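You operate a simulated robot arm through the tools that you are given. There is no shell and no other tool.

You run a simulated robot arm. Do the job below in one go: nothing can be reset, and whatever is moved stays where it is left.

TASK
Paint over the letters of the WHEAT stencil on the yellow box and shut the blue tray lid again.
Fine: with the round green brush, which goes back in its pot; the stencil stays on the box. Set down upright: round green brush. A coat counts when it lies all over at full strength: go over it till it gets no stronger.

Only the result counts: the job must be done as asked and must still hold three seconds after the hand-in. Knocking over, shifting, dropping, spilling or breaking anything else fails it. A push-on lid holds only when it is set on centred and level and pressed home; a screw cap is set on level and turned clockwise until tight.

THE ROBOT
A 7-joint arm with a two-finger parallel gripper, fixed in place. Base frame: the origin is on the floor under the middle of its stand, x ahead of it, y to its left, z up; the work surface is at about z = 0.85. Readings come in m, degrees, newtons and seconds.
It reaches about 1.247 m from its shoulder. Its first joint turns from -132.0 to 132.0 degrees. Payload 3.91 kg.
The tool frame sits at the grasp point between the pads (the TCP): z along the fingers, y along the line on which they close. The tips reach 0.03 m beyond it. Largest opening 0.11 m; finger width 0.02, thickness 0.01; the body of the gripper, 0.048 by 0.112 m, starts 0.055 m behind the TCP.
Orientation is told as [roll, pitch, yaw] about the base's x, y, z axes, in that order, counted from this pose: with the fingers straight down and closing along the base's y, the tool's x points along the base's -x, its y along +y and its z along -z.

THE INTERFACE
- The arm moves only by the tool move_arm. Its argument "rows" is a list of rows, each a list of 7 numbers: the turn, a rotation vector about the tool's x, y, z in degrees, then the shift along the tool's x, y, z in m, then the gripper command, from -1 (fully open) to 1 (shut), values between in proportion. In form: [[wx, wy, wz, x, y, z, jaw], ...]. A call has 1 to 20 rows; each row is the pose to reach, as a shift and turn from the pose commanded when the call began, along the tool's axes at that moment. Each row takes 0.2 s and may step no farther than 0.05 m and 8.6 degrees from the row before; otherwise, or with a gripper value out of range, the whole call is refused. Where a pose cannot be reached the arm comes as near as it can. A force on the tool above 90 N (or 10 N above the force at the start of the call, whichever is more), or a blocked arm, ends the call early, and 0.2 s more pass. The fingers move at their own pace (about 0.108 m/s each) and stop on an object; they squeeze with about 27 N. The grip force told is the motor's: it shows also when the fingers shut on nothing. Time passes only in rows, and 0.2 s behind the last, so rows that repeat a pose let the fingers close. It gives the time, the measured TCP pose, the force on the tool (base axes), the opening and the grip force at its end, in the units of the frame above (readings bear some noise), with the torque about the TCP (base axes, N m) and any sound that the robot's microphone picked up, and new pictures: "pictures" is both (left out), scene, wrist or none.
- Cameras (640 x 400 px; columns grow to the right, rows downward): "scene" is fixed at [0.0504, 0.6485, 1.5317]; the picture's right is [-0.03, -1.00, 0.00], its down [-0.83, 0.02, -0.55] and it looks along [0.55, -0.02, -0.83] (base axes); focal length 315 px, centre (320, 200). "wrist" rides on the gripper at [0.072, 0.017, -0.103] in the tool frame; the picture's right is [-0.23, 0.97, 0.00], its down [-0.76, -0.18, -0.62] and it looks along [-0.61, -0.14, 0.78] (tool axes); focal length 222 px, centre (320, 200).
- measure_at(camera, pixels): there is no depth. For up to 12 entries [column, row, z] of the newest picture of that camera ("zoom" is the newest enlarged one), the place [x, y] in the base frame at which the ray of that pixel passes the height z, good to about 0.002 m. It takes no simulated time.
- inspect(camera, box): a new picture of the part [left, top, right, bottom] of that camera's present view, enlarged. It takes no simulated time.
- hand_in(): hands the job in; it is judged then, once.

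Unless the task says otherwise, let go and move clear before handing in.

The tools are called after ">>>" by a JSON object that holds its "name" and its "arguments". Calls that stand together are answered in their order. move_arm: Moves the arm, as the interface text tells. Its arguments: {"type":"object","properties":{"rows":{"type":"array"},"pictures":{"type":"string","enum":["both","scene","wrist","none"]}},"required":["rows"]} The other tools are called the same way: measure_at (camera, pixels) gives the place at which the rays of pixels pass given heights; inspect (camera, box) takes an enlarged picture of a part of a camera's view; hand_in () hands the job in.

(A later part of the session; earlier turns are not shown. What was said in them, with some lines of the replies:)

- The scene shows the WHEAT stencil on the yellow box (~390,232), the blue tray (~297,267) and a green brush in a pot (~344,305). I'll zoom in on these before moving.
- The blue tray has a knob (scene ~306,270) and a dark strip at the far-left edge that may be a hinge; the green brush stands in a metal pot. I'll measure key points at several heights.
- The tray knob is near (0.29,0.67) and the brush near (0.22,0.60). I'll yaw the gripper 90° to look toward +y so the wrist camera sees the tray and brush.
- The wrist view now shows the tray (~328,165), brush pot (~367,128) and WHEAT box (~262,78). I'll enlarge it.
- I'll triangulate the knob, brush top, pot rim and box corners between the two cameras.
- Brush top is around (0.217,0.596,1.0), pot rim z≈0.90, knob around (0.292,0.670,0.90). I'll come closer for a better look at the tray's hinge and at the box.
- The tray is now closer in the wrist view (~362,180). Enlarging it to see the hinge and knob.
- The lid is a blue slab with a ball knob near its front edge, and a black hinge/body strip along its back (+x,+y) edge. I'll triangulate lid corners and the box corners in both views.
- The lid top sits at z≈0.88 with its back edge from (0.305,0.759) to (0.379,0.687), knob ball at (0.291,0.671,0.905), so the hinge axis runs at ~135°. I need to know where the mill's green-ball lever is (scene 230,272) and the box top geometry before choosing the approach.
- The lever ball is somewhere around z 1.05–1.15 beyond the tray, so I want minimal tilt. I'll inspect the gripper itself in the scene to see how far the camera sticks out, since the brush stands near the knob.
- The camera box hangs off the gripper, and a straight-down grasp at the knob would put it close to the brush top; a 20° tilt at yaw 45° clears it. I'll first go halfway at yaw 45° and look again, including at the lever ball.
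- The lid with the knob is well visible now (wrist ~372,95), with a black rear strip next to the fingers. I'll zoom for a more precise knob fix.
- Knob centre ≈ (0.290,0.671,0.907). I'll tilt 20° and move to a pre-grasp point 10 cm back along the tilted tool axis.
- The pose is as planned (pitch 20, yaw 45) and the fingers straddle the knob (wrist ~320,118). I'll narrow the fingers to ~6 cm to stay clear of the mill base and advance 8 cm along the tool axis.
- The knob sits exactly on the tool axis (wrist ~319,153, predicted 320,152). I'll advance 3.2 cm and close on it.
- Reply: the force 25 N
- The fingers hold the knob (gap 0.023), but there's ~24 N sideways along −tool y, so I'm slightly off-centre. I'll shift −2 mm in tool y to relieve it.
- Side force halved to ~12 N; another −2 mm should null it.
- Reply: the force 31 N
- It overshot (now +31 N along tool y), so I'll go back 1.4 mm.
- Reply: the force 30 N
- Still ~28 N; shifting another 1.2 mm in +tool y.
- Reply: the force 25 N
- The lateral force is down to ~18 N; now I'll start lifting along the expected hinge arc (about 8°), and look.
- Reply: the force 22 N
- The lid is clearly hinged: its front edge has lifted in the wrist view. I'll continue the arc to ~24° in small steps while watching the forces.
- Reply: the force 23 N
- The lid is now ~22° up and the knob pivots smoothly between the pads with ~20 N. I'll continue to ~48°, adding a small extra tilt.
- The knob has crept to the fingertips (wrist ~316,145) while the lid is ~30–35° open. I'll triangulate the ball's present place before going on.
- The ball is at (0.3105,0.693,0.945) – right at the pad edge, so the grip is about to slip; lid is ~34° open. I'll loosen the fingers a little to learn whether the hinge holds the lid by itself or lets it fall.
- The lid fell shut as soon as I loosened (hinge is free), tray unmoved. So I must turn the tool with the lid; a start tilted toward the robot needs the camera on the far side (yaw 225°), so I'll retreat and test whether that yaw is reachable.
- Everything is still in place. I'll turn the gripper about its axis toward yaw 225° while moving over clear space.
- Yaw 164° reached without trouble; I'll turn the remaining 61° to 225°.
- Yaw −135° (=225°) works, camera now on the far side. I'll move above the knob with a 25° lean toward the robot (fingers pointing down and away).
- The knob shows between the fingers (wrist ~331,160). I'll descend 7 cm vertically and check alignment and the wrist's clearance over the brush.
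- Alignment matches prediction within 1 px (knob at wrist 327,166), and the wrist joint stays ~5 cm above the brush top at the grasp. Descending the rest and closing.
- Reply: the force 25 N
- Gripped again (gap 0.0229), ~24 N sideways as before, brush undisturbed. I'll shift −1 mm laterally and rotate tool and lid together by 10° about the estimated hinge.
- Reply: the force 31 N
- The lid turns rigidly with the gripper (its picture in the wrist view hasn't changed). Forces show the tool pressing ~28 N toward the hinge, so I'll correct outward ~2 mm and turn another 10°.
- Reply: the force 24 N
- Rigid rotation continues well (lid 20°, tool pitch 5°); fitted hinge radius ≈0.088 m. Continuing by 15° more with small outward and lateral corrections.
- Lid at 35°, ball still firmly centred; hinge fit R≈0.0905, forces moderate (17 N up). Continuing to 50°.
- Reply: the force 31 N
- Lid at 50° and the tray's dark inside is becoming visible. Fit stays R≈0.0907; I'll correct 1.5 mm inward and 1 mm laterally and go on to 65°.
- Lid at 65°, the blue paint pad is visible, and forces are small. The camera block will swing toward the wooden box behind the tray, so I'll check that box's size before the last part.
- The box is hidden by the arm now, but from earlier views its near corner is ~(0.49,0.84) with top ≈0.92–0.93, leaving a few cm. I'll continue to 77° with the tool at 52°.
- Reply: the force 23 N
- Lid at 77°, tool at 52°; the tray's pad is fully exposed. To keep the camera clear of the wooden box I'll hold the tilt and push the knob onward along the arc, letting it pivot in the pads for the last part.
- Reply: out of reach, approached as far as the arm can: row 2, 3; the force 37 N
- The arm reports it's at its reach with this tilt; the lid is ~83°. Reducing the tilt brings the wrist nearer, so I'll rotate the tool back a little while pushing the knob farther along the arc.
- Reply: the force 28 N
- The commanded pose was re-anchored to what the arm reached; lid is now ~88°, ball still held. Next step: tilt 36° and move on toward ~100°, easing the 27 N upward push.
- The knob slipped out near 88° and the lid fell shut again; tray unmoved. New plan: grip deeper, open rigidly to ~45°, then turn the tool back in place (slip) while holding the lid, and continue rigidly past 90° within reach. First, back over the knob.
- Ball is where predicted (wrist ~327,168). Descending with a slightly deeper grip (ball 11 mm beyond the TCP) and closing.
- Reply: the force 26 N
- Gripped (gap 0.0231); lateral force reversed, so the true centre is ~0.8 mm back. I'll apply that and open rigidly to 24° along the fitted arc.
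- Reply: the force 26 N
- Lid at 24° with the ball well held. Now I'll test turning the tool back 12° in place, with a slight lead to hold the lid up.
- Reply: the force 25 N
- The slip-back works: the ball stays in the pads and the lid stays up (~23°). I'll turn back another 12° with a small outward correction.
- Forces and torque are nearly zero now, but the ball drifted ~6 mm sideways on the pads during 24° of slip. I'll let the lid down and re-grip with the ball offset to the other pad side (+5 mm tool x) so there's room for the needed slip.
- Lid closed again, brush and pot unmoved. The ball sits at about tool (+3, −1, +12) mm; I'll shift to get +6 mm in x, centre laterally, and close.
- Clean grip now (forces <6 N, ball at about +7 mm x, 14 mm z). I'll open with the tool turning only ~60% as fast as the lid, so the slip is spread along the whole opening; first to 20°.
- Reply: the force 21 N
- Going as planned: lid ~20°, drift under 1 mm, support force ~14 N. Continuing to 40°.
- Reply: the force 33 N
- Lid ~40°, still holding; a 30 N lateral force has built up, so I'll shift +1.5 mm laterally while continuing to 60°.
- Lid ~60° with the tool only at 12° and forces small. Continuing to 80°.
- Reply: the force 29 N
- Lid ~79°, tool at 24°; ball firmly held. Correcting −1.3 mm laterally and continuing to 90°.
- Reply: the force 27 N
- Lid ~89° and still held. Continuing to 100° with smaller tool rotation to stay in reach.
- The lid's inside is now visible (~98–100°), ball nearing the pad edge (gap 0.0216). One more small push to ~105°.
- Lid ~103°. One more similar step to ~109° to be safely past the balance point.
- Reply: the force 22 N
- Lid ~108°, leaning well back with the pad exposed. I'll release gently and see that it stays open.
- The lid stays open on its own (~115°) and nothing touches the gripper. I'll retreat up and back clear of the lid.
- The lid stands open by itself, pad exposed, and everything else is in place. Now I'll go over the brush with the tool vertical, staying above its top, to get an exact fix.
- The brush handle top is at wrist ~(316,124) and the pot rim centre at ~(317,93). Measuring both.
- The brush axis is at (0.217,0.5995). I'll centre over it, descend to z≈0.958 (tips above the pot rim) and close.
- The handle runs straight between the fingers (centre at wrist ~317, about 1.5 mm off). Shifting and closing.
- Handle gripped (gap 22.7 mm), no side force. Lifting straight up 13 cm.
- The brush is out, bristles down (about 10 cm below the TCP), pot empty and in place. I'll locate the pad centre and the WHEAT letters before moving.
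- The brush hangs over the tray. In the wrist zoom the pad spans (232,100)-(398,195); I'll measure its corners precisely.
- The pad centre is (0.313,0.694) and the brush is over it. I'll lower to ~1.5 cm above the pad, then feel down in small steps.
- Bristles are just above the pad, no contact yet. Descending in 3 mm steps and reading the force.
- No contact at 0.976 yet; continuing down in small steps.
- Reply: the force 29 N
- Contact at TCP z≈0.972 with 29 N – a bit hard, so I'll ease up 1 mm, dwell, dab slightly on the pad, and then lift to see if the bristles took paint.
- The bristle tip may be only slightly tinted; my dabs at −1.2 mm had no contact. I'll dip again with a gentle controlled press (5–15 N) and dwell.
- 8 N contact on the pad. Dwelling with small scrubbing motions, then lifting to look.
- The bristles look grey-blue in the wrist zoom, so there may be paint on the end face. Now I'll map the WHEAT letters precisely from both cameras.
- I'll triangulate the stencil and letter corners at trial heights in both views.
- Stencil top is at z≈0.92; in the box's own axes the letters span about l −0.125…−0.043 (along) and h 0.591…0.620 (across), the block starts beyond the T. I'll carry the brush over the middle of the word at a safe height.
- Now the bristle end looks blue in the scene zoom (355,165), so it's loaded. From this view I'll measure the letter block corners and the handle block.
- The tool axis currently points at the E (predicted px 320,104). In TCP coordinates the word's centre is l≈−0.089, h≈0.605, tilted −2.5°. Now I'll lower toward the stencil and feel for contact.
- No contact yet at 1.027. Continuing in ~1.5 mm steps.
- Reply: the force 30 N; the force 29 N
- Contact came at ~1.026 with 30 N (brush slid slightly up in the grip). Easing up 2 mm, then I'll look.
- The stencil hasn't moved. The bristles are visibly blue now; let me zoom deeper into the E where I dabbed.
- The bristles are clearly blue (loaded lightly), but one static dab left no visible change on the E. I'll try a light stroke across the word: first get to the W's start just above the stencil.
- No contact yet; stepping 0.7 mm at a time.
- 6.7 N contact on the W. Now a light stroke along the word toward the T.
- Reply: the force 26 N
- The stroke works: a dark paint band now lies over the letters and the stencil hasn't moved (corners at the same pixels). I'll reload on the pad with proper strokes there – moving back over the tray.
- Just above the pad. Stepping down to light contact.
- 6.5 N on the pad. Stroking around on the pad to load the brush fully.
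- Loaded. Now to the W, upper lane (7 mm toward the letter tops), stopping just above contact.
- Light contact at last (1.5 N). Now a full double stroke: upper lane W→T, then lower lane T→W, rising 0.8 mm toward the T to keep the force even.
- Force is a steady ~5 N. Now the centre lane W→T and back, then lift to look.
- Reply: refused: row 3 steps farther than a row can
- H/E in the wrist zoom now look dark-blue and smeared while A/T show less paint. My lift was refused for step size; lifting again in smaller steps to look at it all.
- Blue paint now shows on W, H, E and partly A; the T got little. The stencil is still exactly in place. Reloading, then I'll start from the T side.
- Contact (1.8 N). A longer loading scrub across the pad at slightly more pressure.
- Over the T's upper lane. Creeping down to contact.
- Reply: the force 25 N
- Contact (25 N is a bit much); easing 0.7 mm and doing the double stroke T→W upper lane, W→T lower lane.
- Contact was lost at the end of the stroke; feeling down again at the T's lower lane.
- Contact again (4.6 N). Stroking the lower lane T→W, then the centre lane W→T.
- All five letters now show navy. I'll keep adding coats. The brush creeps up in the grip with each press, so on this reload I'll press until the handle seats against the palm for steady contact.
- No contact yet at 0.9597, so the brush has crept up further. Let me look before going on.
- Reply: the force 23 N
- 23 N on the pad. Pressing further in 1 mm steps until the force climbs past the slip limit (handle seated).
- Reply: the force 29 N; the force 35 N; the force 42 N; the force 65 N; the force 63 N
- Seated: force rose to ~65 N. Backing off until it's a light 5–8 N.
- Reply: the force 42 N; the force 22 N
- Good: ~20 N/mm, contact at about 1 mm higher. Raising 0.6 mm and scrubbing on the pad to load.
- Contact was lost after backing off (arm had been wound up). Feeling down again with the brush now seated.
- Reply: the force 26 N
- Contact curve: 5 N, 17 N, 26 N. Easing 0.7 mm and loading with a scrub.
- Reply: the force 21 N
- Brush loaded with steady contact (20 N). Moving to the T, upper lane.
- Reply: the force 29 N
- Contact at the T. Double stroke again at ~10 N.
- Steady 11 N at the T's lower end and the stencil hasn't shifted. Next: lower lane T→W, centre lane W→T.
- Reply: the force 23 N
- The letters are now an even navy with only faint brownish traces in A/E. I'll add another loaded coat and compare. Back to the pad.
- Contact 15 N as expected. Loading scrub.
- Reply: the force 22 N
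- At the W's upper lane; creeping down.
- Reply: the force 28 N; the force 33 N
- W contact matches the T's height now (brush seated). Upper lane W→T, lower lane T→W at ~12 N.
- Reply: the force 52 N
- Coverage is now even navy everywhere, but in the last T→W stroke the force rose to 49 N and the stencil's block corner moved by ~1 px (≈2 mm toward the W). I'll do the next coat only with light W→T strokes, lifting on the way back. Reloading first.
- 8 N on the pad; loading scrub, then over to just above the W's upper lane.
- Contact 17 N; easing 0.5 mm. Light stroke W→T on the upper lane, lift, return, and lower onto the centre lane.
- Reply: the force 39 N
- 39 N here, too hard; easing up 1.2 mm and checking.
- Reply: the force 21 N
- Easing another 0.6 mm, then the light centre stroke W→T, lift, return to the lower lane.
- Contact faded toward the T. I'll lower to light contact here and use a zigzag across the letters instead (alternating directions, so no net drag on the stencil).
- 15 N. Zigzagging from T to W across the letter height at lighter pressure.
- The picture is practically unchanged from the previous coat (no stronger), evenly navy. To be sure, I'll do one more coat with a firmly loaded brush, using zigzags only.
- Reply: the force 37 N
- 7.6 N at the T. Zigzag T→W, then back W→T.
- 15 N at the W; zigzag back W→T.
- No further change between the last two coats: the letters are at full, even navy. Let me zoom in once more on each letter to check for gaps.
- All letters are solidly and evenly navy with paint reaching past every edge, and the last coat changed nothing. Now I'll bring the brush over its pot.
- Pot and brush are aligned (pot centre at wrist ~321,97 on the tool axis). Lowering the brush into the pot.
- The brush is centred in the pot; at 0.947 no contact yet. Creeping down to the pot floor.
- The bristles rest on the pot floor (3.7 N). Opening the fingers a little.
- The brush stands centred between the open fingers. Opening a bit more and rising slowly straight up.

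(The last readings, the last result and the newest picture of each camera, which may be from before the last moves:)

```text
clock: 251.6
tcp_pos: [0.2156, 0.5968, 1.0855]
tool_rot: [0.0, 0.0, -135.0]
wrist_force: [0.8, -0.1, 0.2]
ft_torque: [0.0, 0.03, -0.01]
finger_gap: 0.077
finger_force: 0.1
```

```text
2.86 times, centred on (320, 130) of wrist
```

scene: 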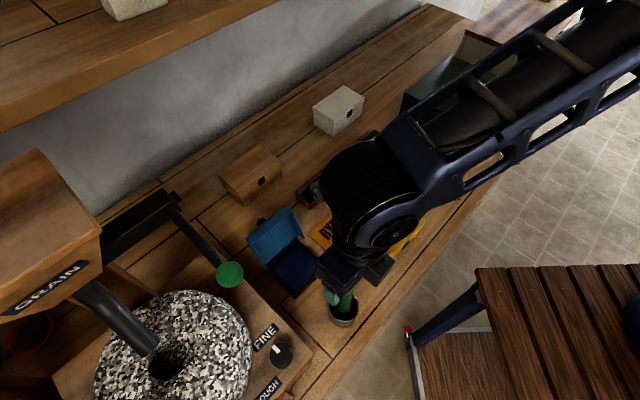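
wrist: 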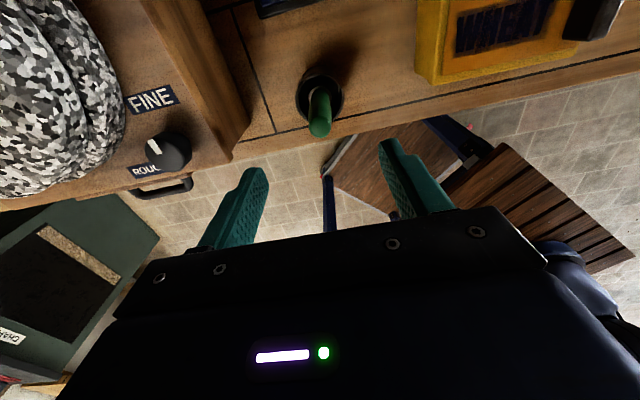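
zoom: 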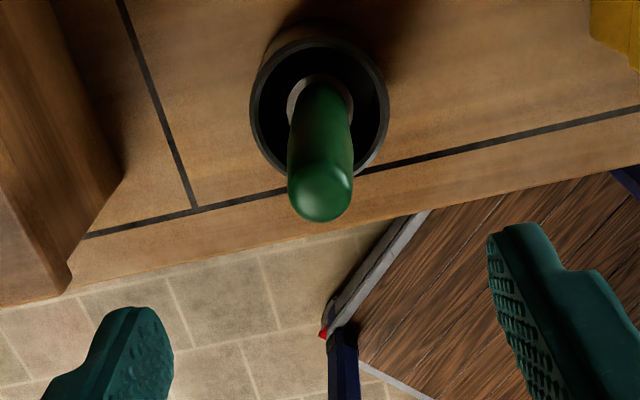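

The brush stands upright in its pot. Next the lid: I'll go over and behind it (closed fingers, high), to push the knob forward from the far side.

>>> {"name": "move_arm", "arguments": {"rows": [[0, 0, 0, 0.0, 0, -0.01, 0.2], [0, 0, 0, 0.03, 0, -0.015, 0.8], [0, 0, 0, 0.07, 0, -0.015, 1], [0, 0, 0, 0.11, 0, -0.015, 1], [0, 0, 0, 0.15, 0, -0.015, 1], [0, 0, 0, 0.19, 0, -0.015, 1], [0, 0, 0, 0.23, 0, -0.015, 1], [0, 0, 0, 0.265, 0, -0.015, 1], [0, 0, 0, 0.285, 0, -0.015, 1], [0, 0, 0, 0.285, 0, -0.015, 1]], "pictures": "both"}}

>>> {"name": "inspect", "arguments": {"camera": "wrist", "box": [220, 20, 440, 200]}}

>>> {"name": "inspect", "arguments": {"camera": "scene", "box": [210, 150, 350, 300]}}

```text
clock: 253.8
tcp_pos: [0.4181, 0.7976, 1.0985]
tool_rot: [0.0, 0.0, -134.9]
wrist_force: [-0.1, -0.8, -0.2]
ft_torque: [-0.04, 0.0, -0.03]
finger_gap: 0.0
finger_force: 27.0
```

scene: 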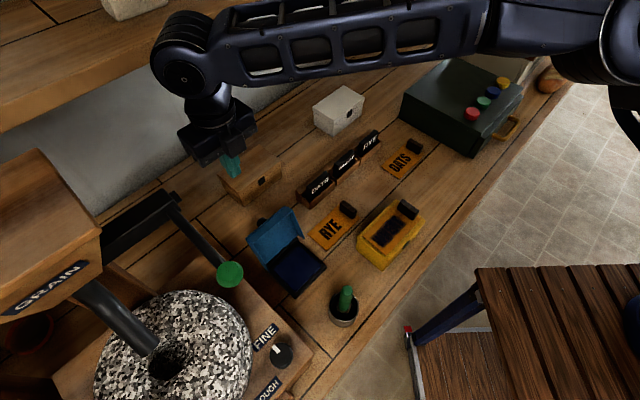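
wrist: 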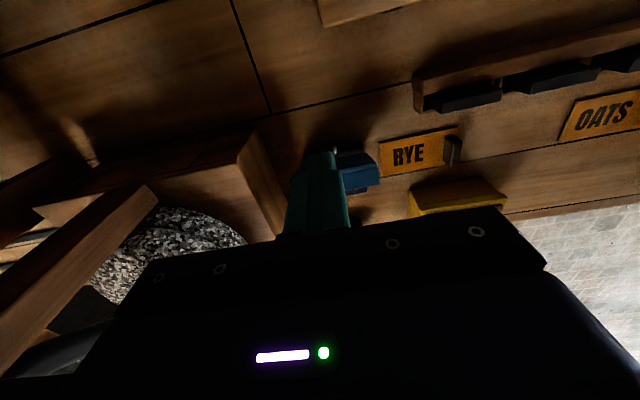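

```text
2.22 times, centred on (330, 110) of wrist
```

zoom: 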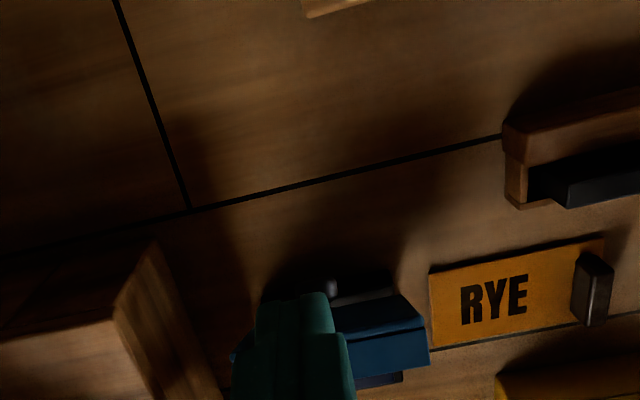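

```text
2.67 times, centred on (280, 225) of scene
```

zoom: 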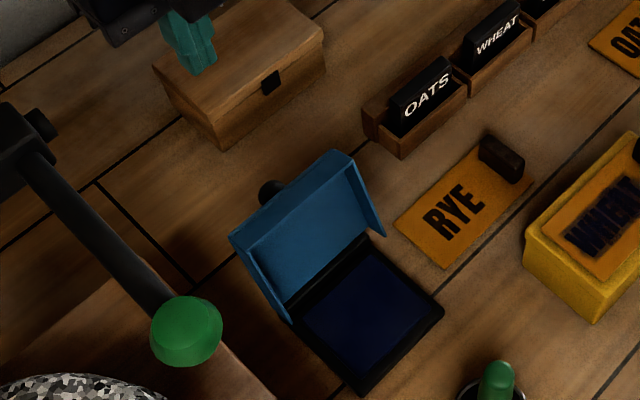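

I'm behind the lid (h≈0.86) with the knob at ~(h 0.81, z 0.944) in front of the fingers. Descending behind it.

>>> {"name": "move_arm", "arguments": {"rows": [[0, 0, 0, 0, 0, 0.03, 1], [0, 0, 0, 0, 0, 0.06, 1], [0, 0, 0, 0, 0, 0.09, 1], [0, 0, 0, 0, 0, 0.12, 1], [0, 0, 0, 0, 0, 0.135, 1], [0, 0, 0, 0, 0, 0.135, 1]], "pictures": "both"}}

>>> {"name": "inspect", "arguments": {"camera": "scene", "box": [210, 150, 350, 300]}}

>>> {"name": "inspect", "arguments": {"camera": "wrist", "box": [220, 60, 440, 230]}}

```text
clock: 255.2
tcp_pos: [0.4165, 0.7988, 0.9624]
tool_rot: [0.1, 0.0, -135.0]
wrist_force: [-0.1, -0.3, 0.6]
ft_torque: [0.02, -0.01, 0.02]
finger_gap: 0.0
finger_force: 27.1
```

scene: 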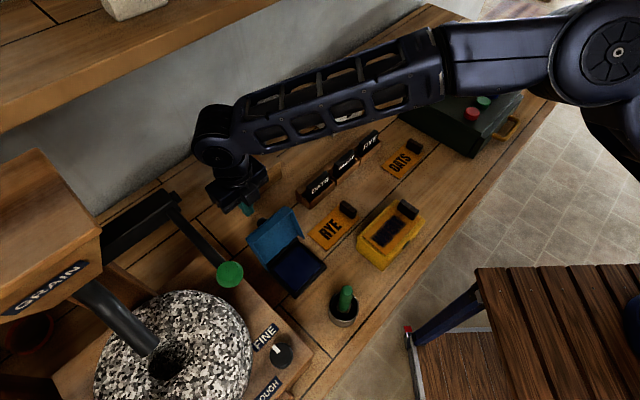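
wrist: 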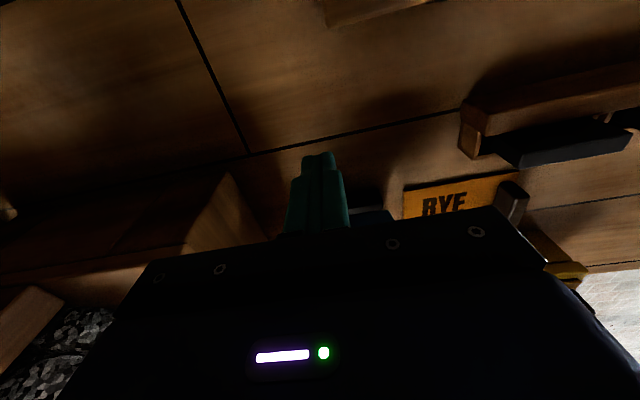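

```text
2.67 times, centred on (280, 225) of scene
```

zoom: 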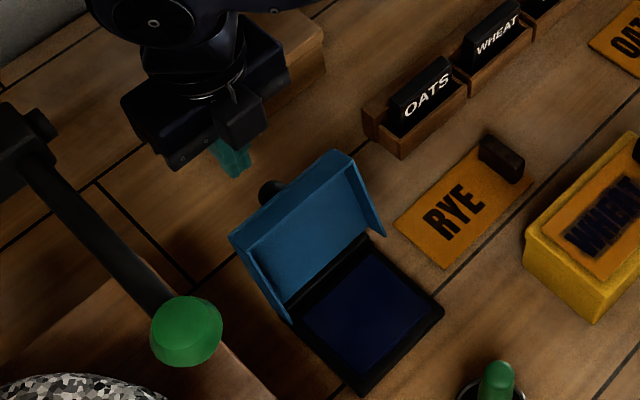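

```text
2.35 times, centred on (330, 145) of wrist
```

zoom: 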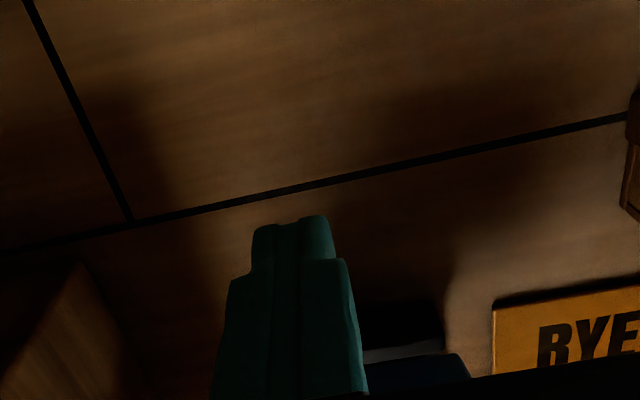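

The fingers are lined up behind the knob (scene ~(233,165)→(270,190) along −h). Pushing forward gently.

>>> {"name": "move_arm", "arguments": {"rows": [[0, 0, 0, -0.01, 0, 0, 1], [0, 0, 0, -0.02, 0, 0, 1], [0, 0, 0, -0.03, 0, 0, 1], [0, 0, 0, -0.038, 0, 0, 1], [0, 0, 0, -0.038, 0, 0, 1]], "pictures": "scene"}}

>>> {"name": "inspect", "arguments": {"camera": "scene", "box": [210, 150, 350, 300]}}

```text
clock: 256.4
tcp_pos: [0.391, 0.773, 0.9609]
tool_rot: [0.0, 0.0, -134.9]
wrist_force: [1.0, 0.2, -0.5]
ft_torque: [0.01, -0.02, 0.0]
finger_gap: 0.0
finger_force: 27.0
```

scene: 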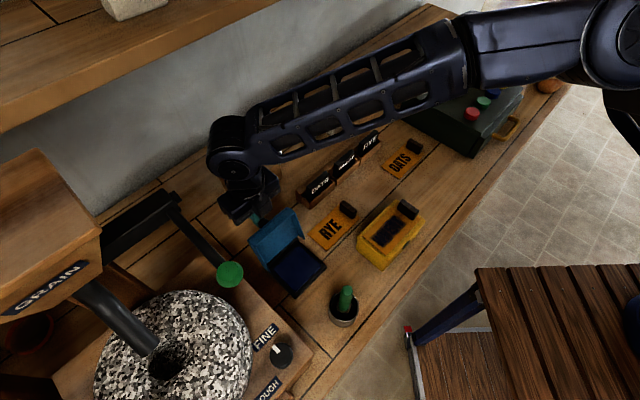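

```text
2.67 times, centred on (280, 225) of scene
```

zoom: 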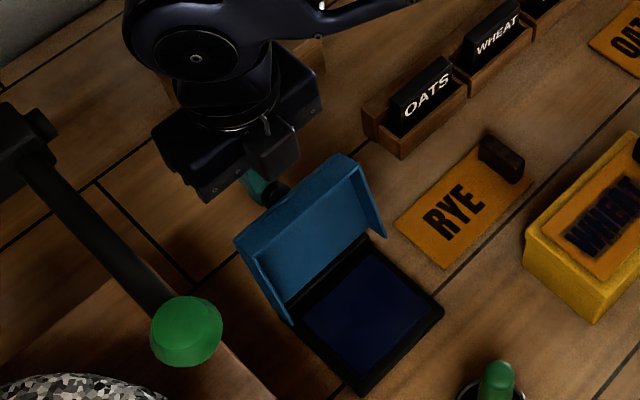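

The fingers touch the knob and the lid is beginning to tip forward with almost no force. Continuing slowly.

>>> {"name": "move_arm", "arguments": {"rows": [[0, 0, 0, -0.006, 0, 0, 1], [0, 0, 0, -0.012, 0, 0, 1], [0, 0, 0, -0.018, 0, 0, 1], [0, 0, 0, -0.022, 0, 0, 1], [0, 0, 0, -0.022, 0, 0, 1]], "pictures": "scene"}}

>>> {"name": "inspect", "arguments": {"camera": "scene", "box": [210, 150, 350, 300]}}

```text
clock: 257.6
tcp_pos: [0.3738, 0.7542, 0.9515]
tool_rot: [0.3, -0.9, -134.9]
wrist_force: [0.9, 1.2, -2.4]
ft_torque: [-0.1, 0.04, -0.01]
finger_gap: 0.0
finger_force: 27.6
```

scene: 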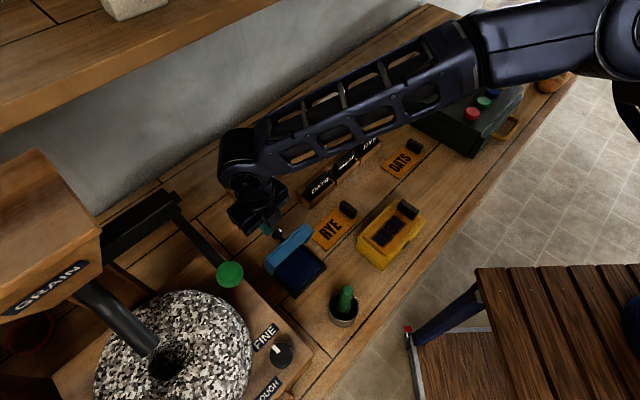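

```text
2.67 times, centred on (280, 225) of scene
```

zoom: 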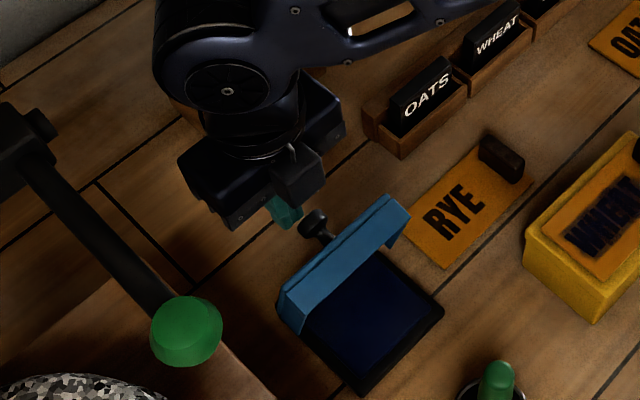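

The lid has passed upright (now ~75° in the picture). Holding still one moment to see it settle.

>>> {"name": "move_arm", "arguments": {"rows": [[0, 0, 0, 0, 0, 0, 1], [0, 0, 0, 0, 0, 0, 1]], "pictures": "both"}}

>>> {"name": "inspect", "arguments": {"camera": "scene", "box": [210, 150, 350, 300]}}

```text
clock: 258.2
tcp_pos: [0.3737, 0.7556, 0.9617]
tool_rot: [0.0, -0.1, -134.9]
wrist_force: [0.3, 1.0, -0.2]
ft_torque: [-0.03, 0.0, 0.0]
finger_gap: 0.0
finger_force: 27.2
```

scene: 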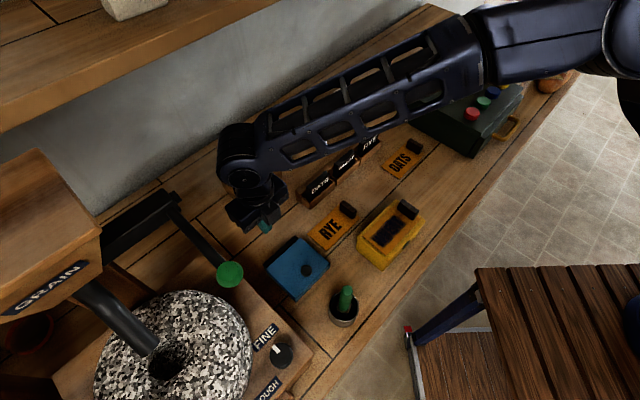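
wrist: 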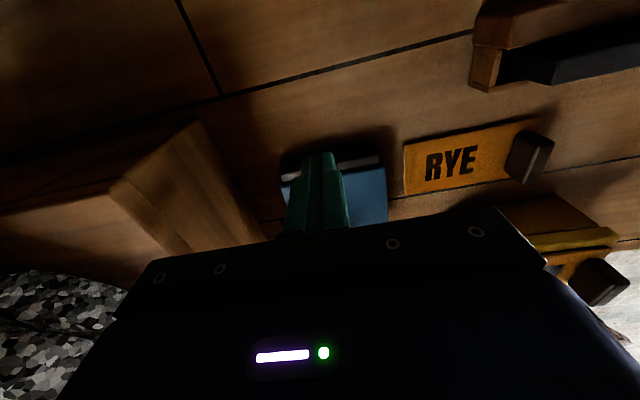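

```text
2.67 times, centred on (280, 225) of scene
```

zoom: 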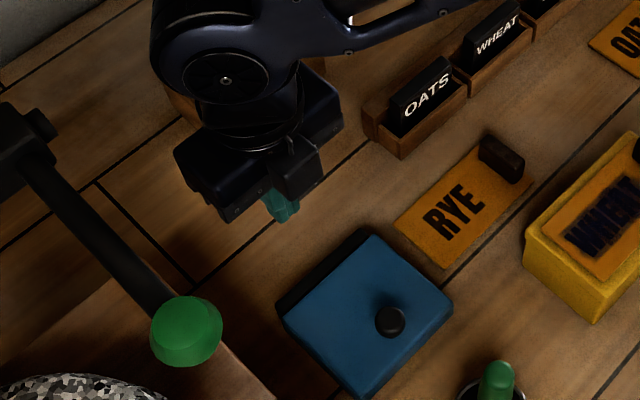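

The lid is shut: tray corners and knob are at their original pixels (knob ~306,270). Rising clear and backing away for a final check.

>>> {"name": "move_arm", "arguments": {"rows": [[0, 0, 0, 0, 0, -0.03, 1], [0, 0, 0, 0, 0, -0.07, 1], [0, 0, 0, 0, 0, -0.11, 1], [0, 0, 0, 0, 0.02, -0.15, 1], [0, 0, 0, 0, 0.06, -0.17, 0.5], [0, 0, 0, 0, 0.1, -0.18, 0.5], [0, 0, 0, 0, 0.14, -0.19, 0.5], [0, 0, 0, 0, 0.18, -0.2, 0.5], [0, 0, 0, 0, 0.21, -0.2, 0.5], [0, 0, 0, 0, 0.21, -0.2, 0.5]], "pictures": "both"}}

>>> {"name": "inspect", "arguments": {"camera": "scene", "box": [240, 180, 440, 340]}}

>>> {"name": "inspect", "arguments": {"camera": "wrist", "box": [120, 40, 440, 220]}}

```text
clock: 260.4
tcp_pos: [0.5237, 0.6085, 1.1674]
tool_rot: [0.1, 0.0, -134.9]
wrist_force: [-1.0, 0.4, -0.1]
ft_torque: [0.01, 0.0, 0.02]
finger_gap: 0.0275
finger_force: 0.1
```

scene: 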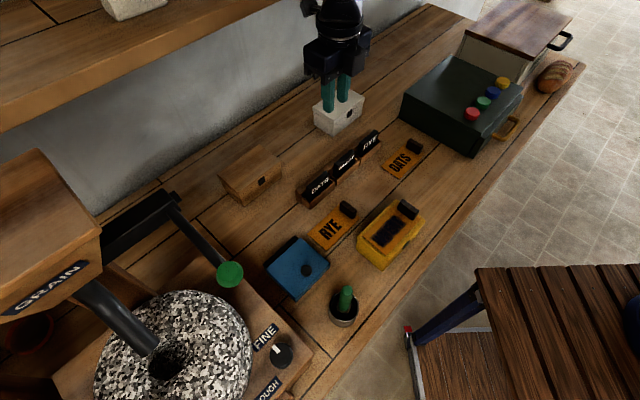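
wrist: 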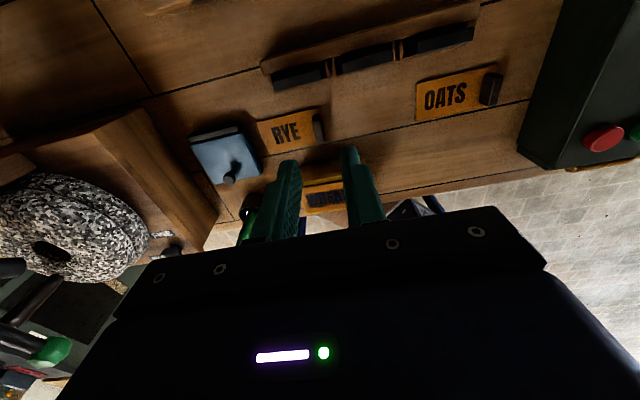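

```text
2.50 times, centred on (340, 260) of scene
```

zoom: 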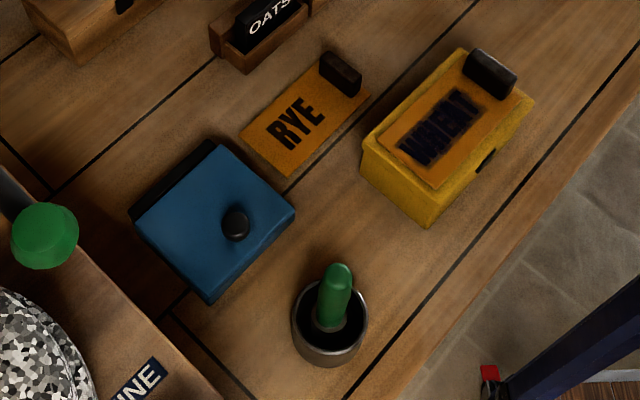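

```text
2.00 times, centred on (280, 130) of wrist
```

zoom: 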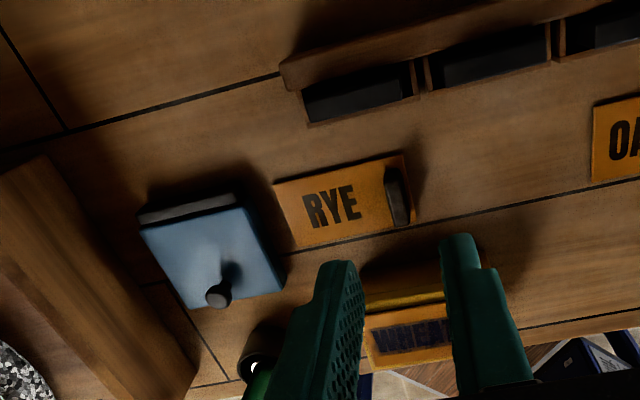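

Final check: lid shut with all tray corners at their original pixels, brush upright in its pot at its original place, stencil on the box with all letters solid navy, and everything else unmoved. One last close look at the letters before handing in.

>>> {"name": "inspect", "arguments": {"camera": "scene", "box": [368, 212, 406, 250]}}

>>> {"name": "inspect", "arguments": {"camera": "scene", "box": [255, 225, 375, 340]}}

```text
10.53 times, centred on (387, 231) of scene
```

zoom: 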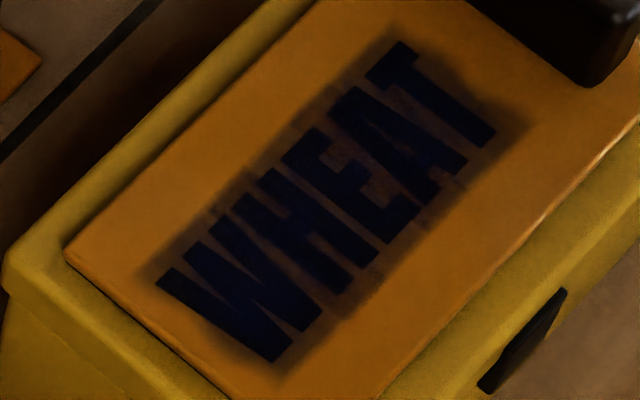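

```text
3.48 times, centred on (315, 282) of scene
```

zoom: 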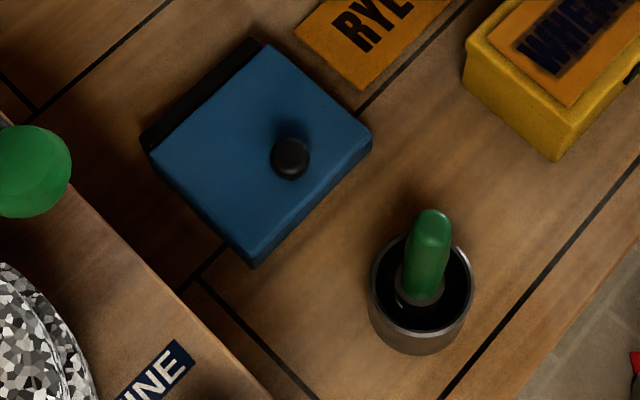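

All five letters are solid, even navy. The tray lid matches its original closed picture exactly, the brush stands upright in its pot, and the arm is clear, so I'm handing in.

>>> {"name": "hand_in", "arguments": {}}

```text
The job is handed in.
```

I painted over all five WHEAT letters, put the green brush back upright in its pot and shut the blue tray lid. The job is handed in, but no verdict has come back.

- **Letters:** They are an even navy, and the paint runs past their edges on every side. The last two coats made no visible difference, so I took that as full strength. I can only judge that by eye from the cameras.
- **Stencil:** It is still on the box but moved about 2 mm toward the W during one hard stroke (49 N). It did not move again after I switched to mostly crosswise strokes.
- **Tray lid:** While I was trying to open it, it slipped from the gripper or was let go and fell shut four times. At the end I tipped it past upright and it fell closed. The tray did not move, and the lid and knob now look the same as before I opened it.
- **Everything else:** Nothing else looks moved or knocked over in the final pictures, and the arm is clear.
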